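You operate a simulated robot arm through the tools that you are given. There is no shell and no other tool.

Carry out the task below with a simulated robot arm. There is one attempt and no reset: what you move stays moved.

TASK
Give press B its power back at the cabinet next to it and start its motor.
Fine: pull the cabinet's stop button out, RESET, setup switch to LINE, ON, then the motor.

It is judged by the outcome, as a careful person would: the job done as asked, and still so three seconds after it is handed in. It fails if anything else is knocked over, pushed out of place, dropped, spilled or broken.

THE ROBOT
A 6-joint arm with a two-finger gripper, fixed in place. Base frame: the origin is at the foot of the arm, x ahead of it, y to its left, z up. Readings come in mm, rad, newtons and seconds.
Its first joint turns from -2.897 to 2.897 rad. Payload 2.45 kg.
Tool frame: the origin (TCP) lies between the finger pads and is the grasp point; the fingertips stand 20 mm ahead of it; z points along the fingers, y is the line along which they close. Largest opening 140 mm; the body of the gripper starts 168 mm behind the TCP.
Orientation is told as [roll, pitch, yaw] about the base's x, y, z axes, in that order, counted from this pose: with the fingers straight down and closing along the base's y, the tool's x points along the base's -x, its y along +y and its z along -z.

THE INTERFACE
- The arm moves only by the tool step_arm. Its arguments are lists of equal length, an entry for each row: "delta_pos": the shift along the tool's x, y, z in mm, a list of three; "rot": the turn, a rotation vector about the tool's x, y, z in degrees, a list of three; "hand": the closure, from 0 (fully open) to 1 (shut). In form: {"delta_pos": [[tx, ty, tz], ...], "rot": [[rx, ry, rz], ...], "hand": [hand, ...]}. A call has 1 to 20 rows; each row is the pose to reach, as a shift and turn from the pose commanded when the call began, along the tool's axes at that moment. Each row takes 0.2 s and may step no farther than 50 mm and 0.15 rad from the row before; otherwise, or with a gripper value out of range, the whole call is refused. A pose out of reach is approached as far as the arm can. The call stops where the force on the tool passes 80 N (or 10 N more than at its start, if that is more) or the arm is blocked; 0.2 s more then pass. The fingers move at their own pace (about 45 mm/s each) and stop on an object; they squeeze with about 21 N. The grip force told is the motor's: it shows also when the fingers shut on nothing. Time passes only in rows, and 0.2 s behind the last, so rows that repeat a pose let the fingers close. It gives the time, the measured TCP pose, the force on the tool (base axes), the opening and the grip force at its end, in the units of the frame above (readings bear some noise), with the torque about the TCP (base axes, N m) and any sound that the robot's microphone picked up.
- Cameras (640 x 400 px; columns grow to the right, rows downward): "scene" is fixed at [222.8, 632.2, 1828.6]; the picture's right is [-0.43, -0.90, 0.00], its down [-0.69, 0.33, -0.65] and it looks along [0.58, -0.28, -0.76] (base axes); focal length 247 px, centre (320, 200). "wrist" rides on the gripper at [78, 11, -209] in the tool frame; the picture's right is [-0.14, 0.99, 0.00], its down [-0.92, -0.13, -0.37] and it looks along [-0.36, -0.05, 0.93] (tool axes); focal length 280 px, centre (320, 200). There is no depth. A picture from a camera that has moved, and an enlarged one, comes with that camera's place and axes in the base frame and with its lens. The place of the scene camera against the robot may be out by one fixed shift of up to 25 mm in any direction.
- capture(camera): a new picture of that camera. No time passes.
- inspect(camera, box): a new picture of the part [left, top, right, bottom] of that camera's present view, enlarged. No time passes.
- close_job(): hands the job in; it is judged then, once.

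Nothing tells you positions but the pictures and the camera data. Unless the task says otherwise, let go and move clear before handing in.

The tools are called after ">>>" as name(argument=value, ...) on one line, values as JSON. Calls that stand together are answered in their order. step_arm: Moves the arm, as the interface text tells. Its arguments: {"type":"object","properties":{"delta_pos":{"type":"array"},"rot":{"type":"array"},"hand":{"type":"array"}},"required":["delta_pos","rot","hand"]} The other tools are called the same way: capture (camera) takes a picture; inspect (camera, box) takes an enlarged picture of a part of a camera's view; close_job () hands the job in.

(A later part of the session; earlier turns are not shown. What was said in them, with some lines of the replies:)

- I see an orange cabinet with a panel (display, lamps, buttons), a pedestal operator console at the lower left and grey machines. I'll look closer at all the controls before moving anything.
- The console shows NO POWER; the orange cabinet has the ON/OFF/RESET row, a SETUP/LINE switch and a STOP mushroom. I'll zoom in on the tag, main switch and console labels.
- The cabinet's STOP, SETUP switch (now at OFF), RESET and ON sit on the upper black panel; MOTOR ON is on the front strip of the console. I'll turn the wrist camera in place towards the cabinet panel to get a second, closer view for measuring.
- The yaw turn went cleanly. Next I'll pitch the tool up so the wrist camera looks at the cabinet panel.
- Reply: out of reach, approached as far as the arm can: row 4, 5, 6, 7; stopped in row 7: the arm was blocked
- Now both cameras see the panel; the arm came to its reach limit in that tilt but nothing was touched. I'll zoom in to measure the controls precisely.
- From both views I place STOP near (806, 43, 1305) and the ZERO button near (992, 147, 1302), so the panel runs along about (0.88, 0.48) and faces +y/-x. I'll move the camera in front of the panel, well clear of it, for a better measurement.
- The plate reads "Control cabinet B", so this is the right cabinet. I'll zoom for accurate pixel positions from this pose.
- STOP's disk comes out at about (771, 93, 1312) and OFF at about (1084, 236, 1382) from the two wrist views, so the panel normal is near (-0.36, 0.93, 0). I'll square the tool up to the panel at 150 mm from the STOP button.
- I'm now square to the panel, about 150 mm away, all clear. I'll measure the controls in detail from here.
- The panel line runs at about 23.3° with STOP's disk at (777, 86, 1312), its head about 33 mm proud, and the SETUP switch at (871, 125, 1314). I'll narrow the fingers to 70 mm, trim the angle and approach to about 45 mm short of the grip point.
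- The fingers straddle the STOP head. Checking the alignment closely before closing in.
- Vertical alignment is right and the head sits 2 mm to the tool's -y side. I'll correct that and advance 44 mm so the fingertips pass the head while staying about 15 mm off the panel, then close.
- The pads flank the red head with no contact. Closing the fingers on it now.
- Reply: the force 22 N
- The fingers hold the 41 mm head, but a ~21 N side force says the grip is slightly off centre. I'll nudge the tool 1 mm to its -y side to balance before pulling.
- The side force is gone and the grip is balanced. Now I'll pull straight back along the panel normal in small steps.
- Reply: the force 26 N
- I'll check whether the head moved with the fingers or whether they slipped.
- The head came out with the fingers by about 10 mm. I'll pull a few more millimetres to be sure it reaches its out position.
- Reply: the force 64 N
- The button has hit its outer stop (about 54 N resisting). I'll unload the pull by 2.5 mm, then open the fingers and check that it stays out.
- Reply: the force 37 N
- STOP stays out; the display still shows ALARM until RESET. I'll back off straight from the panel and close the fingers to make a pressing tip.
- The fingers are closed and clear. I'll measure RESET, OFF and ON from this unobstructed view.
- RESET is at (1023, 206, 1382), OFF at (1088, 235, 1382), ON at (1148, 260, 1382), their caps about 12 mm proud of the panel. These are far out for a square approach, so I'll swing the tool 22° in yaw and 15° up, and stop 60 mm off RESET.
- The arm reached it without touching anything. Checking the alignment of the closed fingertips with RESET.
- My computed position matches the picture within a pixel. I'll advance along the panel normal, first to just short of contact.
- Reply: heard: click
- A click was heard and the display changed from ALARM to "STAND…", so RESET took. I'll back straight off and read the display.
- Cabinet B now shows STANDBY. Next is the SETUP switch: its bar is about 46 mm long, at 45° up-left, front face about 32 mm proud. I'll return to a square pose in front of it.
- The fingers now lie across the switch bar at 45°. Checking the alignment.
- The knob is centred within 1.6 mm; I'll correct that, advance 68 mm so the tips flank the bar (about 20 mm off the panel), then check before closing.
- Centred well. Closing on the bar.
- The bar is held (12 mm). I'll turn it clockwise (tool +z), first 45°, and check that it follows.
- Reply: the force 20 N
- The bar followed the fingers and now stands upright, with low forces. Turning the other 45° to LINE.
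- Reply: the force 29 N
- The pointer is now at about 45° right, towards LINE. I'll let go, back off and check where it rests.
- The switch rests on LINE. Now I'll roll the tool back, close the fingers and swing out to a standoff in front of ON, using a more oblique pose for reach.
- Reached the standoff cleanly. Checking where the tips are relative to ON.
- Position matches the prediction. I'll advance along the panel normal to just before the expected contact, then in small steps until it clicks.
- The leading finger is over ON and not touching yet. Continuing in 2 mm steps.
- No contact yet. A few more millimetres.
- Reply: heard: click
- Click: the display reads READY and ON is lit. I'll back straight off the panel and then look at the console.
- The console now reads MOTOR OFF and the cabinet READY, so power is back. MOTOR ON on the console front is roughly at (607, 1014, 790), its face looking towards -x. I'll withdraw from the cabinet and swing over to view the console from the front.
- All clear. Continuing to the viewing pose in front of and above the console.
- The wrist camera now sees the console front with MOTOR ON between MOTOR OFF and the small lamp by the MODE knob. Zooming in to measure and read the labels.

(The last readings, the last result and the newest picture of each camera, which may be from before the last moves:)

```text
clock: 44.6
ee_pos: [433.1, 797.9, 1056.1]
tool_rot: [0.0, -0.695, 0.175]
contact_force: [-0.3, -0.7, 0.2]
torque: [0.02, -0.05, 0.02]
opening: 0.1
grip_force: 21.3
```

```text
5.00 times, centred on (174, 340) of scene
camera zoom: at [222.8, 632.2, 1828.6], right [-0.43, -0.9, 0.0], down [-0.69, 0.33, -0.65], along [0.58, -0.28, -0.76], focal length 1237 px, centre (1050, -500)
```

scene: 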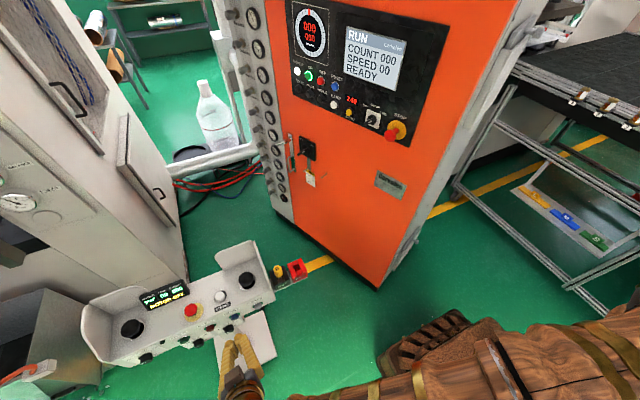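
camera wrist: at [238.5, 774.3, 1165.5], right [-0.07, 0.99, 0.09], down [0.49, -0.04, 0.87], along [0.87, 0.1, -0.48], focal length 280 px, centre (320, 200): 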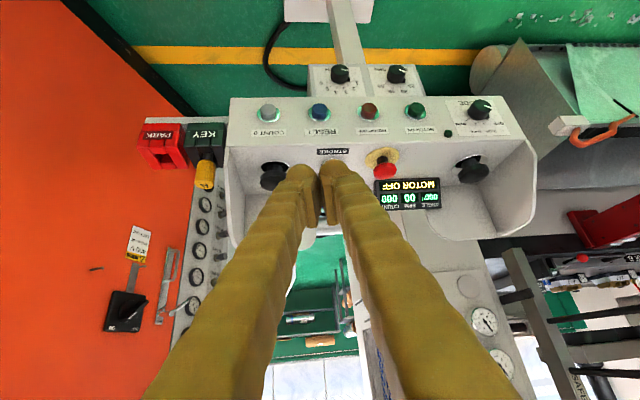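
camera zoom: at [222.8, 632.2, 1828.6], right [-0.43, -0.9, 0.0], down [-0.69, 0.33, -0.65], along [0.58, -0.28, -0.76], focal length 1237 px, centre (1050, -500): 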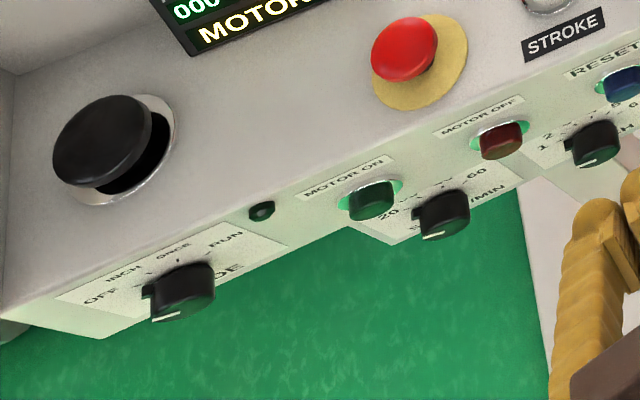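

MOTOR ON's ring is at about (618, 1023, 770) on a nearly vertical face looking towards -x, with its cap about 15 mm proud; MOTOR OFF is 95 mm to its -y side. I'll go level to a standoff 100 mm in front of it.

>>> step_arm(delta_pos=[[12.9, 23.7, 30.3], [25.8, 47.5, 60.7], [38.7, 71.2, 91], [51.6, 95, 121.3], [64.6, 118.7, 151.7], [77.5, 142.5, 182], [90.4, 166.2, 212.3], [103.3, 190, 242.7], [116.2, 213.7, 273], [116.2, 213.7, 273]], rot=[[0.2, -5.6, 0.1], [0.4, -11.1, 0.2], [0.6, -16.7, 0.3], [0.8, -22.3, 0.4], [1.1, -27.9, 0.5], [1.3, -33.4, 0.6], [1.5, -39, 0.7], [1.7, -44.6, 0.8], [1.9, -50.15, 0.89], [1.9, -50.15, 0.89]], hand=[1, 1, 1, 1, 1, 1, 1, 1, 1, 1])

>>> capture(camera="wrist")

>>> capture(camera="scene")

```text
clock: 46.8
ee_pos: [477.3, 1024.5, 766.5]
tool_rot: [2.334, -1.566, -2.196]
contact_force: [-0.1, 0.5, 0.3]
torque: [-0.03, -0.03, 0.02]
opening: 0.2
grip_force: 21.0
```

```text
taken
camera wrist: at [269.2, 1007.3, 689.0], right [-0.14, 0.98, 0.14], down [-0.35, -0.18, 0.92], along [0.93, 0.08, 0.37], focal length 280 px, centre (320, 200)
```

wrist: 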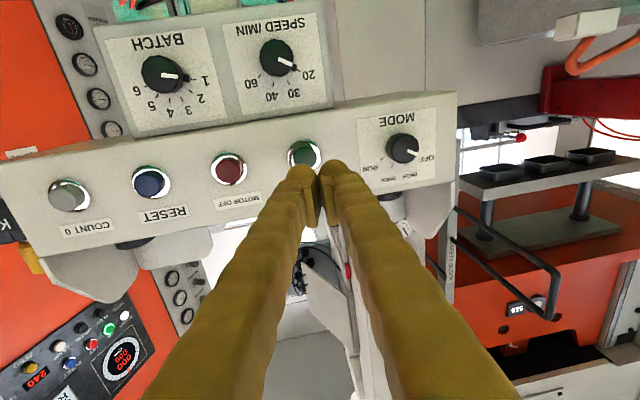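

```text
taken
```

scene: 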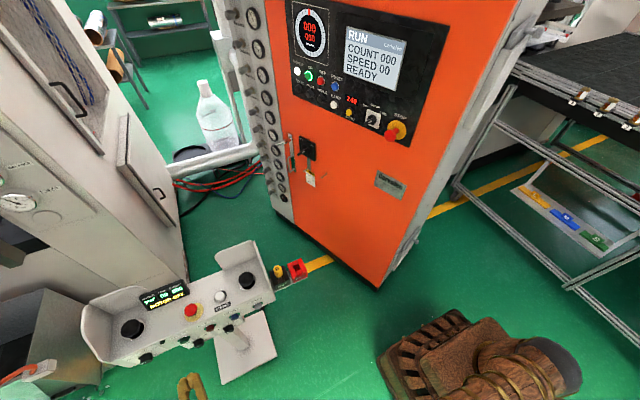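

I'm level and in front of MOTOR ON. Zooming for final alignment.

>>> inspect(camera="wrist", box=[210, 120, 410, 240])

>>> inspect(camera="scene", box=[140, 310, 240, 400])

```text
3.20 times, centred on (310, 180) of wrist
camera zoom: at [269.2, 1007.3, 689.0], right [-0.14, 0.98, 0.14], down [-0.35, -0.18, 0.92], along [0.93, 0.08, 0.37], focal length 897 px, centre (352, 264)
```

zoom: 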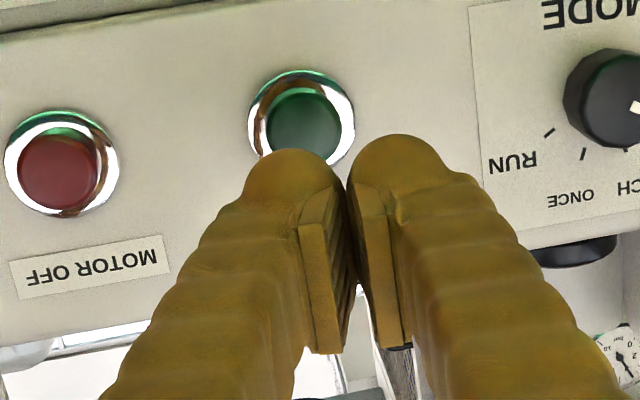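

```text
4.44 times, centred on (190, 355) of scene
camera zoom: at [222.8, 632.2, 1828.6], right [-0.43, -0.9, 0.0], down [-0.69, 0.33, -0.65], along [0.58, -0.28, -0.76], focal length 1100 px, centre (898, -489)
```

zoom: 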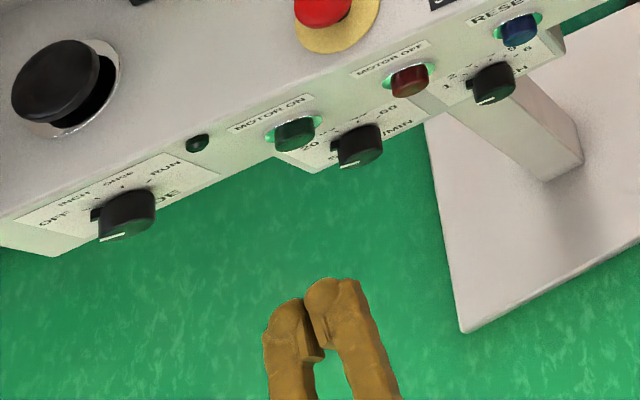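

MOTOR ON resolves to (622, 1026, 761) on a face square to x. I'll advance to about 15 mm short of the cap with a small height and side correction.

>>> step_arm(delta_pos=[[1, -2.4, 25], [2, -4.8, 50], [3, -7.2, 75], [4, -9.5, 92.6], [4, -9.5, 92.6]], rot=[[0, 0, 0], [0, 0, 0], [0, 0, 0], [0, 0, 0], [0, 0, 0]], hand=[1, 1, 1, 1, 1])

>>> inspect(camera="wrist", box=[210, 120, 410, 240])

>>> inspect(camera="scene", box=[140, 310, 240, 400])

```text
clock: 48.0
ee_pos: [569.8, 1027.6, 764.5]
tool_rot: [2.241, -1.568, -2.102]
contact_force: [-1.1, -0.7, -0.6]
torque: [0.01, 0.02, -0.01]
opening: 0.0
grip_force: 21.0
```

```text
3.20 times, centred on (310, 180) of wrist
camera zoom: at [363.0, 1010.1, 685.5], right [-0.14, 0.98, 0.14], down [-0.35, -0.18, 0.92], along [0.93, 0.08, 0.37], focal length 897 px, centre (352, 264)
```

zoom: 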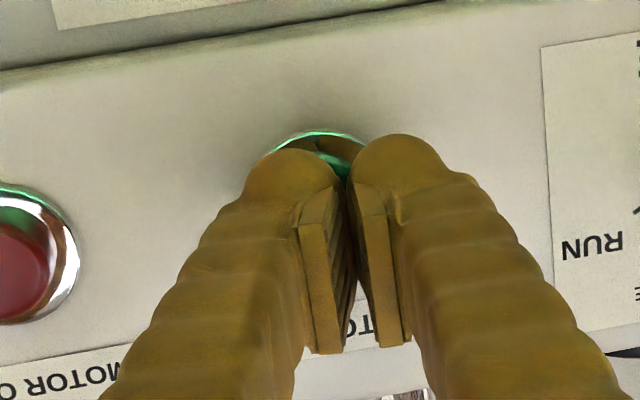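

```text
4.44 times, centred on (190, 355) of scene
camera zoom: at [222.8, 632.2, 1828.6], right [-0.43, -0.9, 0.0], down [-0.69, 0.33, -0.65], along [0.58, -0.28, -0.76], focal length 1100 px, centre (898, -489)
```

zoom: 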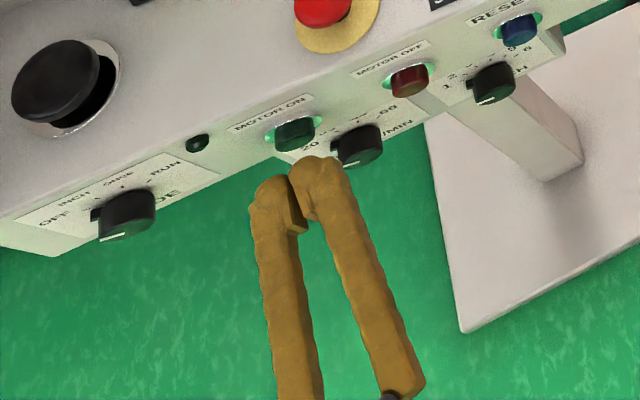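

Lined up on MOTOR ON, clear of the SPEED knob below. Pressing in small steps along +x.

>>> step_arm(delta_pos=[[0, -0.5, 4], [0, -1.1, 8], [0, -1.4, 10], [0, -1.6, 12], [0, -1.6, 12]], rot=[[0, 0, 0], [0, 0, 0], [0, 0, 0], [0, 0, 0], [0, 0, 0]], hand=[1, 1, 1, 1, 1])

>>> inspect(camera="scene", box=[120, 260, 240, 360])

```text
clock: 49.2
ee_pos: [583.2, 1027.8, 763.6]
tool_rot: [2.031, -1.568, -1.895]
contact_force: [0.5, 0.3, -0.2]
torque: [0.0, 0.03, -0.02]
opening: 0.0
grip_force: 21.3
```

```text
4.00 times, centred on (180, 310) of scene
camera zoom: at [222.8, 632.2, 1828.6], right [-0.43, -0.9, 0.0], down [-0.69, 0.33, -0.65], along [0.58, -0.28, -0.76], focal length 990 px, centre (880, -240)
```

zoom: 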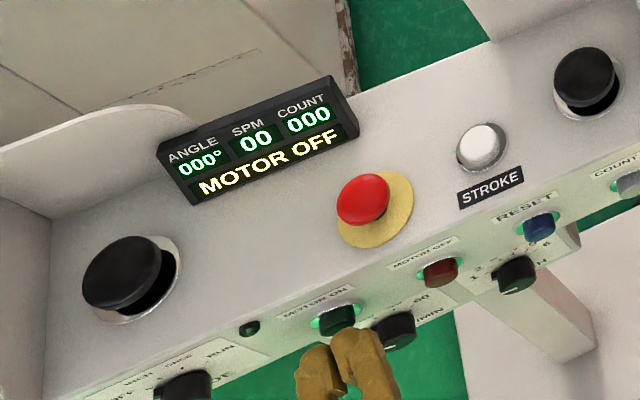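

No contact yet; the display still says MOTOR OFF. Continuing a few more millimetres.

>>> step_arm(delta_pos=[[0, -0.2, 1.5], [0, -0.4, 3], [0, -0.6, 4.5], [0, -0.8, 6], [0, -0.8, 6]], rot=[[0, 0, 0], [0, 0, 0], [0, 0, 0], [0, 0, 0], [0, 0, 0]], hand=[1, 1, 1, 1, 1])

>>> inspect(camera="scene", box=[120, 260, 240, 360])

```text
clock: 50.4
ee_pos: [589.2, 1027.8, 764.2]
tool_rot: [2.016, -1.569, -1.877]
contact_force: [-1.2, 0.4, -0.5]
torque: [0.01, 0.0, 0.0]
opening: 0.0
grip_force: 21.0
```

```text
4.00 times, centred on (180, 310) of scene
camera zoom: at [222.8, 632.2, 1828.6], right [-0.43, -0.9, 0.0], down [-0.69, 0.33, -0.65], along [0.58, -0.28, -0.76], focal length 990 px, centre (880, -240)
```

zoom: 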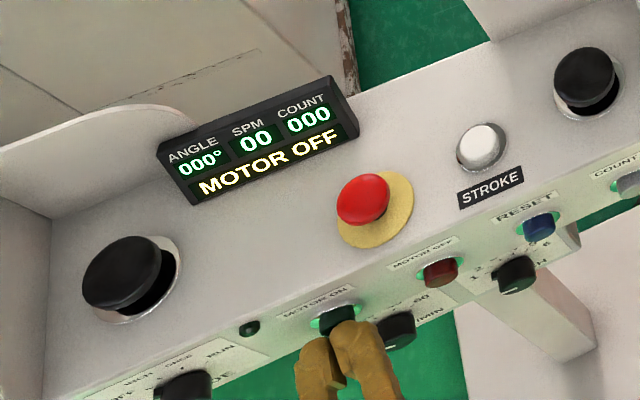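

Contact seems to be just starting. A few millimetres more.

>>> step_arm(delta_pos=[[0, -0.2, 1.2], [0, -0.3, 2.4], [0, -0.5, 3.6], [0, -0.5, 3.6]], rot=[[0, 0, 0], [0, 0, 0], [0, 0, 0], [0, 0, 0]], hand=[1, 1, 1, 1])

>>> inspect(camera="scene", box=[120, 260, 240, 360])

```text
clock: 51.4
ee_pos: [592.4, 1026.3, 763.8]
tool_rot: [1.98, -1.57, -1.841]
contact_force: [-1.4, -1.0, -1.3]
torque: [0.03, -0.01, -0.09]
opening: 0.0
grip_force: 21.2
```

```text
4.00 times, centred on (180, 310) of scene
camera zoom: at [222.8, 632.2, 1828.6], right [-0.43, -0.9, 0.0], down [-0.69, 0.33, -0.65], along [0.58, -0.28, -0.76], focal length 990 px, centre (880, -240)
```

zoom: 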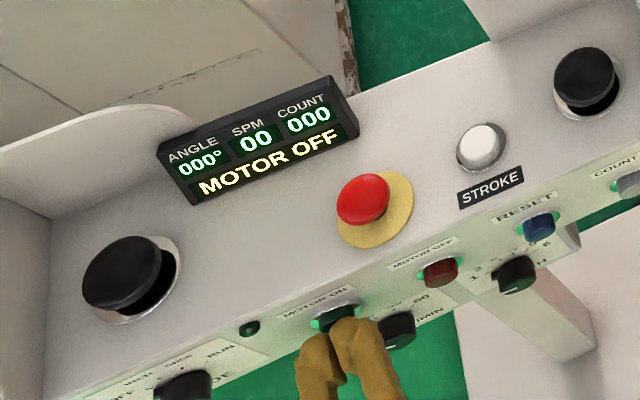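

>>> inspect(camera="wrist", box=[250, 120, 390, 220])

>>> inspect(camera="scene", box=[170, 320, 230, 370])

```text
4.00 times, centred on (320, 170) of wrist
camera zoom: at [383.9, 1010.1, 685.5], right [-0.14, 0.98, 0.14], down [-0.35, -0.18, 0.92], along [0.93, 0.08, 0.37], focal length 1122 px, centre (320, 320)
```

zoom: 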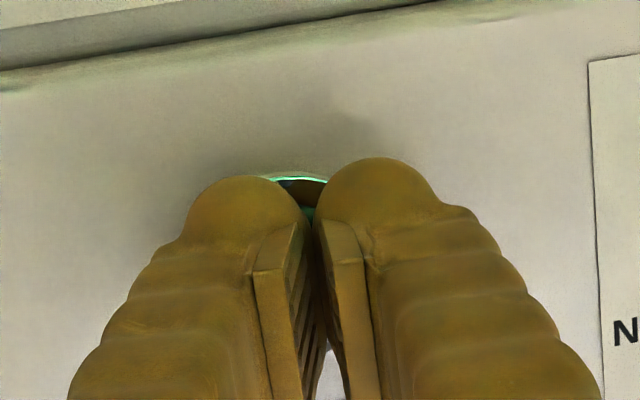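

```text
8.00 times, centred on (200, 345) of scene
camera zoom: at [222.8, 632.2, 1828.6], right [-0.43, -0.9, 0.0], down [-0.69, 0.33, -0.65], along [0.58, -0.28, -0.76], focal length 1979 px, centre (1280, -960)
```

zoom: 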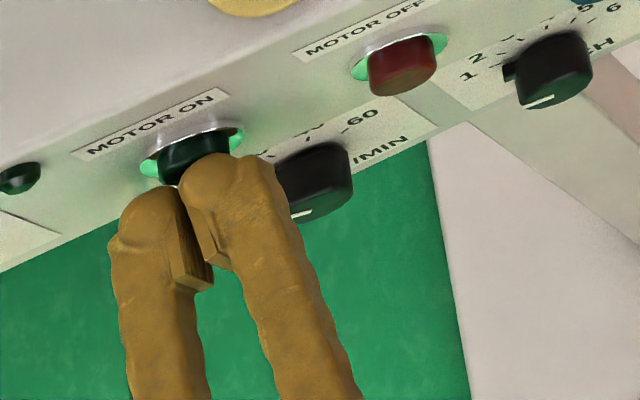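

The tips are on the cap and centred between the neighbours. Continuing to push gently.

>>> step_arm(delta_pos=[[0, -0.15, 1], [0, -0.3, 2], [0, -0.4, 3], [0, -0.4, 3]], rot=[[0, 0, 0], [0, 0, 0], [0, 0, 0], [0, 0, 0]], hand=[1, 1, 1, 1])

>>> inspect(camera="scene", box=[120, 260, 240, 360])

```text
clock: 52.4
ee_pos: [594.3, 1027.9, 763.2]
tool_rot: [1.984, -1.568, -1.844]
contact_force: [-3.0, -0.6, -2.4]
torque: [0.0, 0.02, -0.05]
opening: 0.1
grip_force: 21.2
heard: click
```

```text
4.00 times, centred on (180, 310) of scene
camera zoom: at [222.8, 632.2, 1828.6], right [-0.43, -0.9, 0.0], down [-0.69, 0.33, -0.65], along [0.58, -0.28, -0.76], focal length 990 px, centre (880, -240)
```

zoom: 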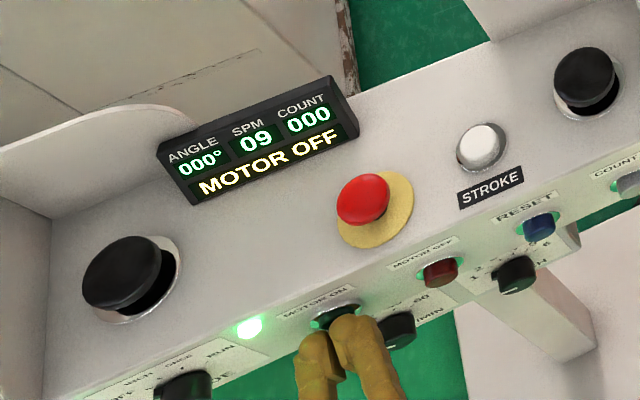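

Click: the lamp by MOTOR ON lit and SPM is climbing (09). I'll hold for a moment to let the motor run up.

>>> step_arm(delta_pos=[[0, 0, 0], [0, 0, 0], [0, 0, 0], [0, 0, 0]], rot=[[0, 0, 0], [0, 0, 0], [0, 0, 0], [0, 0, 0]], hand=[1, 1, 1, 1])

>>> inspect(camera="scene", box=[120, 260, 240, 360])

>>> inspect(camera="scene", box=[270, 0, 430, 150])

```text
clock: 53.4
ee_pos: [594.0, 1028.9, 763.4]
tool_rot: [2.047, -1.569, -1.907]
contact_force: [-4.2, -0.3, -2.0]
torque: [-0.01, 0.0, -0.01]
opening: 0.2
grip_force: 21.4
```

```text
4.00 times, centred on (180, 310) of scene
camera zoom: at [222.8, 632.2, 1828.6], right [-0.43, -0.9, 0.0], down [-0.69, 0.33, -0.65], along [0.58, -0.28, -0.76], focal length 990 px, centre (880, -240)
```

zoom: 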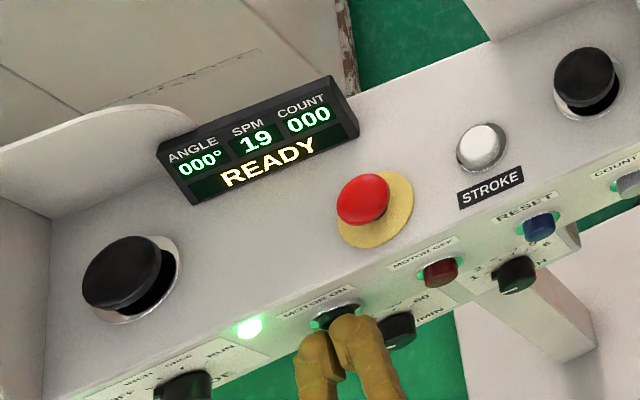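

```text
2.67 times, centred on (350, 75) of scene
camera zoom: at [222.8, 632.2, 1828.6], right [-0.43, -0.9, 0.0], down [-0.69, 0.33, -0.65], along [0.58, -0.28, -0.76], focal length 660 px, centre (240, 533)
```

zoom: 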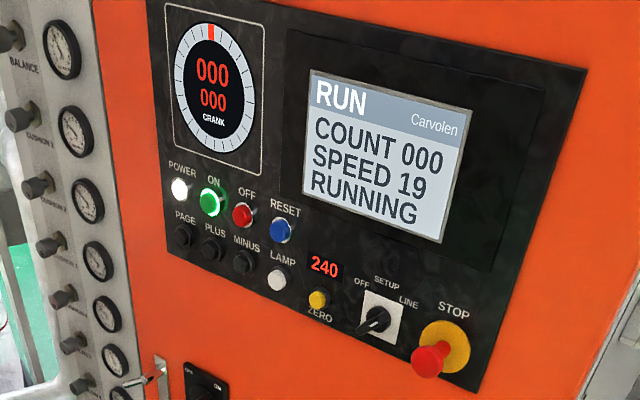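

The console reads READY at 19 SPM and the cabinet reads RUNNING. I'll back straight off the button and check that the motor keeps running.

>>> step_arm(delta_pos=[[0, 1.4, -10], [0, 4, -30], [0, 9, -65], [0, 14, -100], [0, 21, -150], [0, 21, -150], [0, 21, -150], [0, 21, -150], [0, 21, -150], [0, 21, -150]], rot=[[0, 0, 0], [0, 0, 0], [0, 0, 0], [0, 0, 0], [0, 0, 0], [0, 0, 0], [0, 0, 0], [0, 0, 0], [0, 0, 0], [0, 0, 0]], hand=[1, 1, 1, 1, 1, 1, 1, 1, 1, 1])

>>> capture(camera="scene")

>>> inspect(camera="scene", box=[80, 230, 340, 390])

>>> inspect(camera="scene", box=[270, 0, 430, 150])

>>> capture(camera="wrist")

```text
refused: row 5 steps farther than a row can; nothing moved
```

```text
taken
```

scene: 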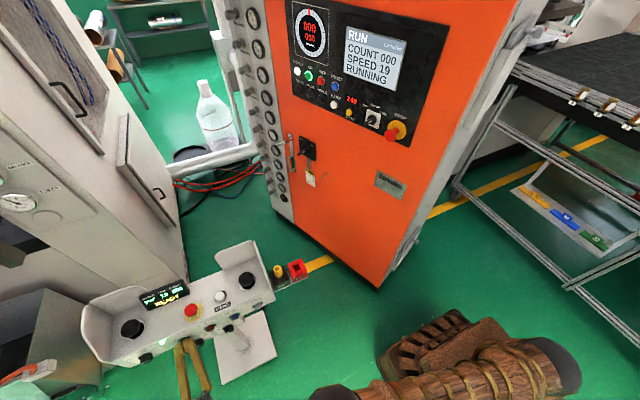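

```text
2.46 times, centred on (210, 310) of scene
camera zoom: at [222.8, 632.2, 1828.6], right [-0.43, -0.9, 0.0], down [-0.69, 0.33, -0.65], along [0.58, -0.28, -0.76], focal length 609 px, centre (591, -71)
```

zoom: 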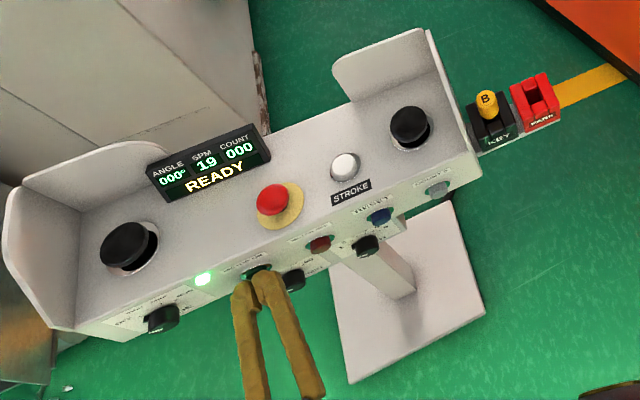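

```text
2.67 times, centred on (350, 75) of scene
camera zoom: at [222.8, 632.2, 1828.6], right [-0.43, -0.9, 0.0], down [-0.69, 0.33, -0.65], along [0.58, -0.28, -0.76], focal length 660 px, centre (240, 533)
```

zoom: 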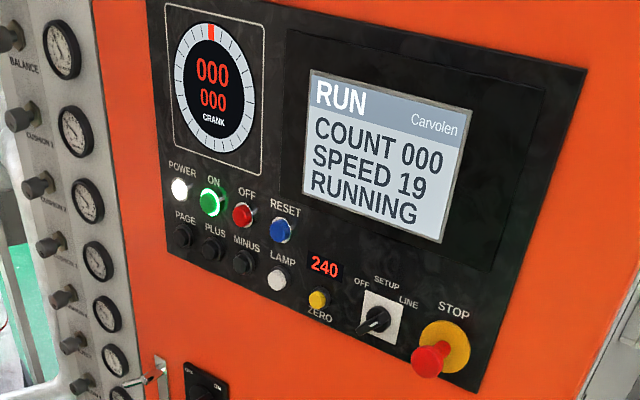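

```text
taken
camera wrist: at [386.6, 1010.2, 685.8], right [-0.14, 0.98, 0.14], down [-0.35, -0.18, 0.92], along [0.93, 0.08, 0.37], focal length 280 px, centre (320, 200)
```

wrist: 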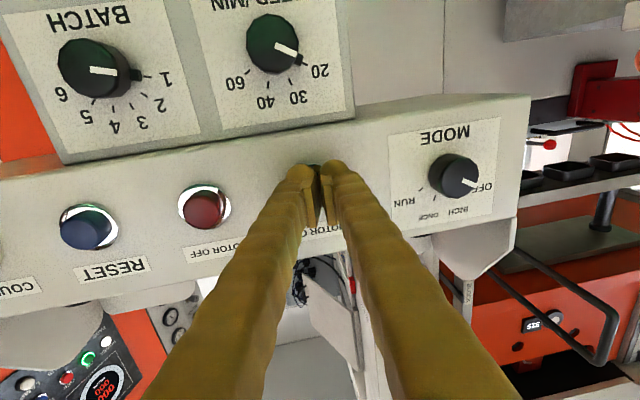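

That retreat was refused for one step just over 50 mm; nothing moved, and the motor still reads READY/RUNNING. Repeating it with smaller steps.

>>> step_arm(delta_pos=[[0, 1.4, -10], [0, 4, -30], [0, 9, -65], [0, 14, -100], [0, 19, -140], [0, 19, -140], [0, 19, -140], [0, 19, -140], [0, 19, -140], [0, 19, -140], [0, 19, -140], [0, 19, -140]], rot=[[0, 0, 0], [0, 0, 0], [0, 0, 0], [0, 0, 0], [0, 0, 0], [0, 0, 0], [0, 0, 0], [0, 0, 0], [0, 0, 0], [0, 0, 0], [0, 0, 0], [0, 0, 0]], hand=[1, 1, 1, 1, 1, 1, 1, 1, 1, 1, 1, 1])

>>> capture(camera="scene")

>>> inspect(camera="scene", box=[80, 230, 340, 390])

>>> inspect(camera="scene", box=[270, 0, 430, 150])

>>> capture(camera="wrist")

```text
clock: 56.0
ee_pos: [452.7, 1029.1, 762.8]
tool_rot: [2.088, -1.57, -1.948]
contact_force: [-0.2, -0.4, 0.0]
torque: [0.0, 0.02, 0.01]
opening: 0.0
grip_force: 20.8
```

```text
taken
```

scene: 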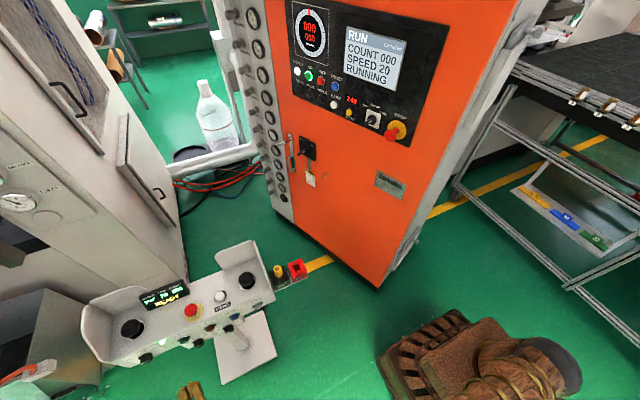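

```text
2.46 times, centred on (210, 310) of scene
camera zoom: at [222.8, 632.2, 1828.6], right [-0.43, -0.9, 0.0], down [-0.69, 0.33, -0.65], along [0.58, -0.28, -0.76], focal length 609 px, centre (591, -71)
```

zoom: 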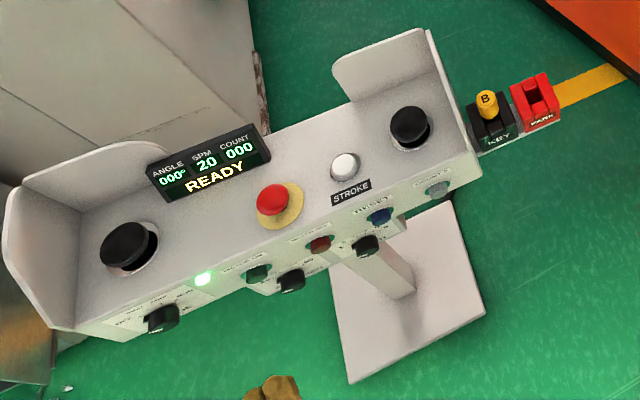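

```text
2.67 times, centred on (350, 75) of scene
camera zoom: at [222.8, 632.2, 1828.6], right [-0.43, -0.9, 0.0], down [-0.69, 0.33, -0.65], along [0.58, -0.28, -0.76], focal length 660 px, centre (240, 533)
```

zoom: 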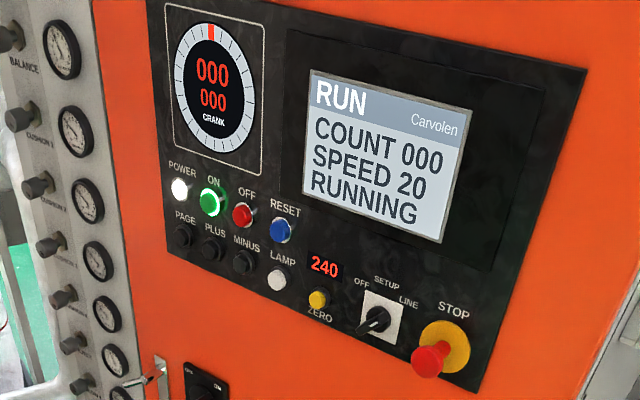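

```text
taken
camera wrist: at [244.6, 1011.1, 685.2], right [-0.14, 0.98, 0.14], down [-0.35, -0.18, 0.92], along [0.93, 0.08, 0.37], focal length 280 px, centre (320, 200)
```

wrist: 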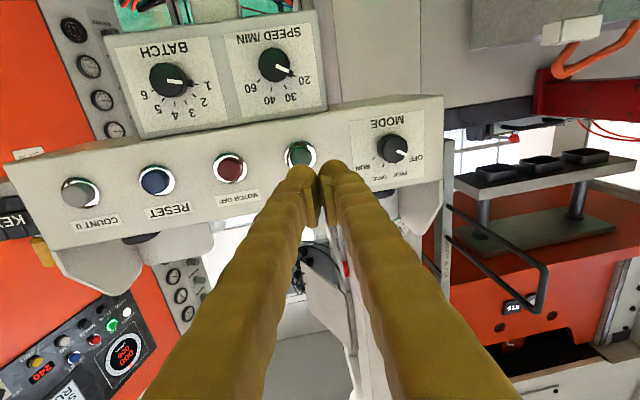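

The motor holds steady at 20 SPM with the button released: the console reads READY with its lamp lit, and the cabinet reads RUNNING. STOP is out, the switch is on LINE, ON is lit and the arm is clear, so I'm handing in.

>>> close_job()

```text
The job is handed in.
```

Press B has its power back and its motor is running. When I handed in, the cabinet read RUNNING and the console read READY at 20 SPM.

- **Cabinet B:** I pulled its stop button out, pressed RESET (the alarm cleared to STANDBY) and turned the setup switch to LINE. Pressing ON then brought up READY, with the ON lamp lit.
- **Motor:** I pressed MOTOR ON at the console. The speed climbed to 20 SPM and held there after I released the button.

The arm ended about 140 mm clear of the console, and I saw nothing knocked or moved along the way.
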